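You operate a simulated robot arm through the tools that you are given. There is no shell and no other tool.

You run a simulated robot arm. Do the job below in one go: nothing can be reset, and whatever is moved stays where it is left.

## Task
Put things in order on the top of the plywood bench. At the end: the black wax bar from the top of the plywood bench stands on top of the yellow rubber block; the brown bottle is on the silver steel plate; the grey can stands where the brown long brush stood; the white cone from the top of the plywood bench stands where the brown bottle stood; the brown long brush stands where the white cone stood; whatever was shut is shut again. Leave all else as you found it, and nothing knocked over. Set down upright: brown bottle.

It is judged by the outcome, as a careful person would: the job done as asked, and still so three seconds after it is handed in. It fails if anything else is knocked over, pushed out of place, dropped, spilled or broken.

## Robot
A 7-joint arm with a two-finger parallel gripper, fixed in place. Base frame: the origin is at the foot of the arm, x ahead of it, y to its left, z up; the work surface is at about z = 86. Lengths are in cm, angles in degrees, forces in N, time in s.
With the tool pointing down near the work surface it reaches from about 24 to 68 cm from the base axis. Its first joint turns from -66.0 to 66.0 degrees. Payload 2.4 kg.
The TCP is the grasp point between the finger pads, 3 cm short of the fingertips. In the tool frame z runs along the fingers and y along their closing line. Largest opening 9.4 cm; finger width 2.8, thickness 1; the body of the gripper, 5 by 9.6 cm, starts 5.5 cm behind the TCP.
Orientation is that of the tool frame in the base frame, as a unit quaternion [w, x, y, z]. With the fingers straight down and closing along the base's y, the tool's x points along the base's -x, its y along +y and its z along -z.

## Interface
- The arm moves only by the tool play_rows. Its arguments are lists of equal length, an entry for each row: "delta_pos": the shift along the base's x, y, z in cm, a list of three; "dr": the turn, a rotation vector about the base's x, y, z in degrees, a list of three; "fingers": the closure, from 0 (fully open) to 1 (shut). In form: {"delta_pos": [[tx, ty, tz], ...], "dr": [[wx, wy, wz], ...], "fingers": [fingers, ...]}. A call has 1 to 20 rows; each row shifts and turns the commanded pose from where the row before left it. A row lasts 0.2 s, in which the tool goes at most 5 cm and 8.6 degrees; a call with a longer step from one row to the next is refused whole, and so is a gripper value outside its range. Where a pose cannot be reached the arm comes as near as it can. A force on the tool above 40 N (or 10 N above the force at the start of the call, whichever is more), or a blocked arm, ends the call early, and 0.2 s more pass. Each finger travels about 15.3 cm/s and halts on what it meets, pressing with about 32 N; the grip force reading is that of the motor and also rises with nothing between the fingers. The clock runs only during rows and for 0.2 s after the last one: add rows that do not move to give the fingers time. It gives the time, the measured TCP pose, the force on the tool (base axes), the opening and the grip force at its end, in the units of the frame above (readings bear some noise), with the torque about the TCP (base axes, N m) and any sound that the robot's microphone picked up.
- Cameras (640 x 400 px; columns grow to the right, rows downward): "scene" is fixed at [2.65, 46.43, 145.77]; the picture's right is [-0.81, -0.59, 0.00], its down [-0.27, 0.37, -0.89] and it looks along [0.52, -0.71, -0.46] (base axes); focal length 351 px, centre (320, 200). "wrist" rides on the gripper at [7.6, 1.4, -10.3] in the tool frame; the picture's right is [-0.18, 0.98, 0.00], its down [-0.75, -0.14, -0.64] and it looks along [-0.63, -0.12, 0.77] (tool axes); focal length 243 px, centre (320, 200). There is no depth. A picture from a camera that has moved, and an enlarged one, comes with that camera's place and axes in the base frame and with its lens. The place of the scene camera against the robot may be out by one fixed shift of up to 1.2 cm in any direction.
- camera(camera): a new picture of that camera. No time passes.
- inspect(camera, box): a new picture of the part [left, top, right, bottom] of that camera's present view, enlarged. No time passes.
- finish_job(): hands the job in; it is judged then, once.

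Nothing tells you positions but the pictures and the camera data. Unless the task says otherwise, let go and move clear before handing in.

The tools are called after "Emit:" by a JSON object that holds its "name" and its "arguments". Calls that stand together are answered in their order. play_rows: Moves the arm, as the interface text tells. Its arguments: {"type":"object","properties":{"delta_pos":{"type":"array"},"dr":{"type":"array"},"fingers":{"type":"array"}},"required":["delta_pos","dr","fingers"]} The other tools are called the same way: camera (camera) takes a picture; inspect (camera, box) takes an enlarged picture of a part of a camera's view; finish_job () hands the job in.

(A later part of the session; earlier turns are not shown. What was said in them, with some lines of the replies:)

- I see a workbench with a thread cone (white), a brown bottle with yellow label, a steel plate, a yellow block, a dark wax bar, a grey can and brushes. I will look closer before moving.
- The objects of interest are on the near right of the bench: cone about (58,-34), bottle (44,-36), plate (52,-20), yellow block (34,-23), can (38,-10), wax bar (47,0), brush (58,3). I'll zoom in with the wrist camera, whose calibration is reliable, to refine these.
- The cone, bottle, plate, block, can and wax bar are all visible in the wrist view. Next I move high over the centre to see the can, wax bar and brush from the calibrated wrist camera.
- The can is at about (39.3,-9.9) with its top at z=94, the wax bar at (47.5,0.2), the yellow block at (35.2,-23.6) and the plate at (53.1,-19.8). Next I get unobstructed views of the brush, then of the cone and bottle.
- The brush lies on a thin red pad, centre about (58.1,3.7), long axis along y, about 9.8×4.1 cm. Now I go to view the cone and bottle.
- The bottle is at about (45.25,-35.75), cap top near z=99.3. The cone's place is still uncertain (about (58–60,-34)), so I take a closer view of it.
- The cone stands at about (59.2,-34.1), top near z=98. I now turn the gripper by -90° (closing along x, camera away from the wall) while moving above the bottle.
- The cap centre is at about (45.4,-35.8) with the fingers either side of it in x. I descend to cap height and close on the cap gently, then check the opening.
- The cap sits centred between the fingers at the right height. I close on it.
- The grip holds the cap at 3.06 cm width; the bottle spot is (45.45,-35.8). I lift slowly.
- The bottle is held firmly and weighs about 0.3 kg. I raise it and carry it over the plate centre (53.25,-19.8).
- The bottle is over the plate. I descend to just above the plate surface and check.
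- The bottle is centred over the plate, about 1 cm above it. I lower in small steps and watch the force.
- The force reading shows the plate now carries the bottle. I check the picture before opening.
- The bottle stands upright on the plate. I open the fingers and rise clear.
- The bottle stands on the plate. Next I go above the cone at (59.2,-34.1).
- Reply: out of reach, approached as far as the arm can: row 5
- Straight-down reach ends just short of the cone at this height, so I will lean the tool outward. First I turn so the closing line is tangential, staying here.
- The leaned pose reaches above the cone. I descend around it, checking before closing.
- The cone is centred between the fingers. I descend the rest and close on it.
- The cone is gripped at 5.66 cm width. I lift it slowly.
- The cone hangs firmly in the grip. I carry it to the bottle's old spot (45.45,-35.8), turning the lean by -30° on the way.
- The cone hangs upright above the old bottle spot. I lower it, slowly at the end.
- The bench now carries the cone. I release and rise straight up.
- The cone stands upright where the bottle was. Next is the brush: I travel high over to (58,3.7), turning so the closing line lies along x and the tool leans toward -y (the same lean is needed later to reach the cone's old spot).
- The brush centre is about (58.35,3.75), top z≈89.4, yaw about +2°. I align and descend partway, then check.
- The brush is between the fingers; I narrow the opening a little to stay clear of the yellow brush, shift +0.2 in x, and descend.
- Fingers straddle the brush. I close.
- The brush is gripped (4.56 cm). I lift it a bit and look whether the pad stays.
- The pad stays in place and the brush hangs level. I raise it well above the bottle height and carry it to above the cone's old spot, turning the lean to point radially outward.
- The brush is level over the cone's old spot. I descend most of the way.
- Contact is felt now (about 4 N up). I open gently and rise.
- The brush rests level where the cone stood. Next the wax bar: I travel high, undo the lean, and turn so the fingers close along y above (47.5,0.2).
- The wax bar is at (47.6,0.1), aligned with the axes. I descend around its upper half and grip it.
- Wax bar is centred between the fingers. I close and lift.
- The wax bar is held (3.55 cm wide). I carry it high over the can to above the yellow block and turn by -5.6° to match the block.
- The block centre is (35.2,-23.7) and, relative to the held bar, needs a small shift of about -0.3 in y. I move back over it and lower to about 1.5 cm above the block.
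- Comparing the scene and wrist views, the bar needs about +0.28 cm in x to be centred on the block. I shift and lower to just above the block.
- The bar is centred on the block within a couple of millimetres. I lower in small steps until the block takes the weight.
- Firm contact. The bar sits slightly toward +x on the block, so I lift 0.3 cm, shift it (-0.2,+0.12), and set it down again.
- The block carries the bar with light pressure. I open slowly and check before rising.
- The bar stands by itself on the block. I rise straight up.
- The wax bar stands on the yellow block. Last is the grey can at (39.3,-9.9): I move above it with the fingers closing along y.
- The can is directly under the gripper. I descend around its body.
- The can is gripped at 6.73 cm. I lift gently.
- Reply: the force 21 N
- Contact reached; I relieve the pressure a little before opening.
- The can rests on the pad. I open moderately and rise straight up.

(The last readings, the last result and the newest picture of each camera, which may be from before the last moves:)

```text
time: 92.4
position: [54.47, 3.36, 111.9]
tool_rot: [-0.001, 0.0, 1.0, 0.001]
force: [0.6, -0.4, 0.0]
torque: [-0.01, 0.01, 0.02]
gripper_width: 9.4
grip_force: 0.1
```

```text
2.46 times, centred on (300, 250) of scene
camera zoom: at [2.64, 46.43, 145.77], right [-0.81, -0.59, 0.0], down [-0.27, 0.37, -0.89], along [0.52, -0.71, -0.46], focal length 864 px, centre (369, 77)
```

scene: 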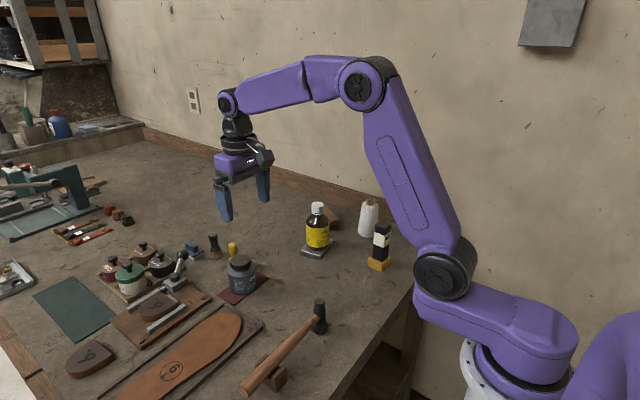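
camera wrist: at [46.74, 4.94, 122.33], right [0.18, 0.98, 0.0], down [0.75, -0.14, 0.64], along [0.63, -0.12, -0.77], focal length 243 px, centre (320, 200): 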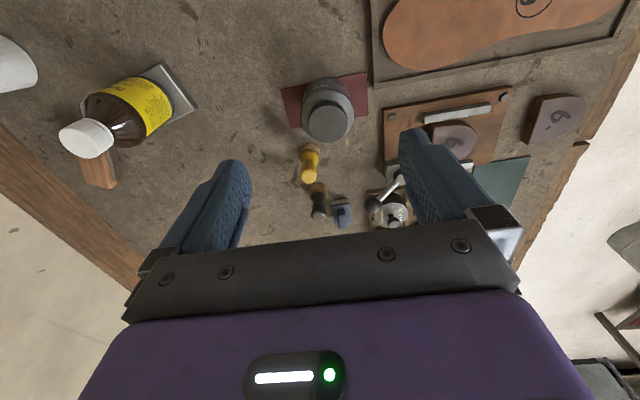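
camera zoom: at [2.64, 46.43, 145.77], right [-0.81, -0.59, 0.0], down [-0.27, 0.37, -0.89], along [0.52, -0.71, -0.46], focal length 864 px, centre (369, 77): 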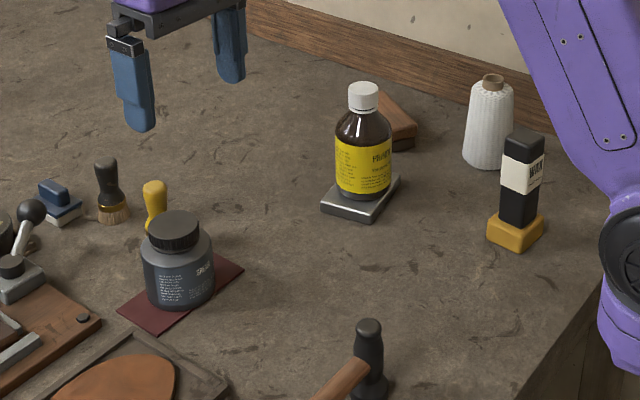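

Everything looks in order. The bottle is upright on the plate, the cone is on the bottle's old spot, the brush on the cone's old spot, the can on the brush's old spot (the pad hasn't moved), and the wax bar stands on the yellow block. The gripper is empty and clear, so I hand the job in.

Emit:
{"name": "finish_job", "arguments": {}}

```text
The job is handed in.
```

The job is handed in, and in the last pictures everything was where you asked for it, with nothing knocked over. The verdict itself hasn't come back to me.

- **Wax bar:** it stands on top of the yellow rubber block, centred to within a few millimetres.
- **Brown bottle:** it is upright on the silver steel plate. The plate is slightly narrower than the bottle, so the base overhangs a little on the narrow sides.
- **White cone:** it stands where the bottle stood.
- **Brown long brush:** it lies level with its bristles down where the cone stood, but turned about 60° from its old direction. The arm could only reach that far spot by leaning the tool outward.
- **Grey can:** it stands where the brush was, on the thin red pad that was under the brush. The pad did not move.

I didn't open anything, so nothing needed shutting again. The gripper is empty and well clear of the bench.
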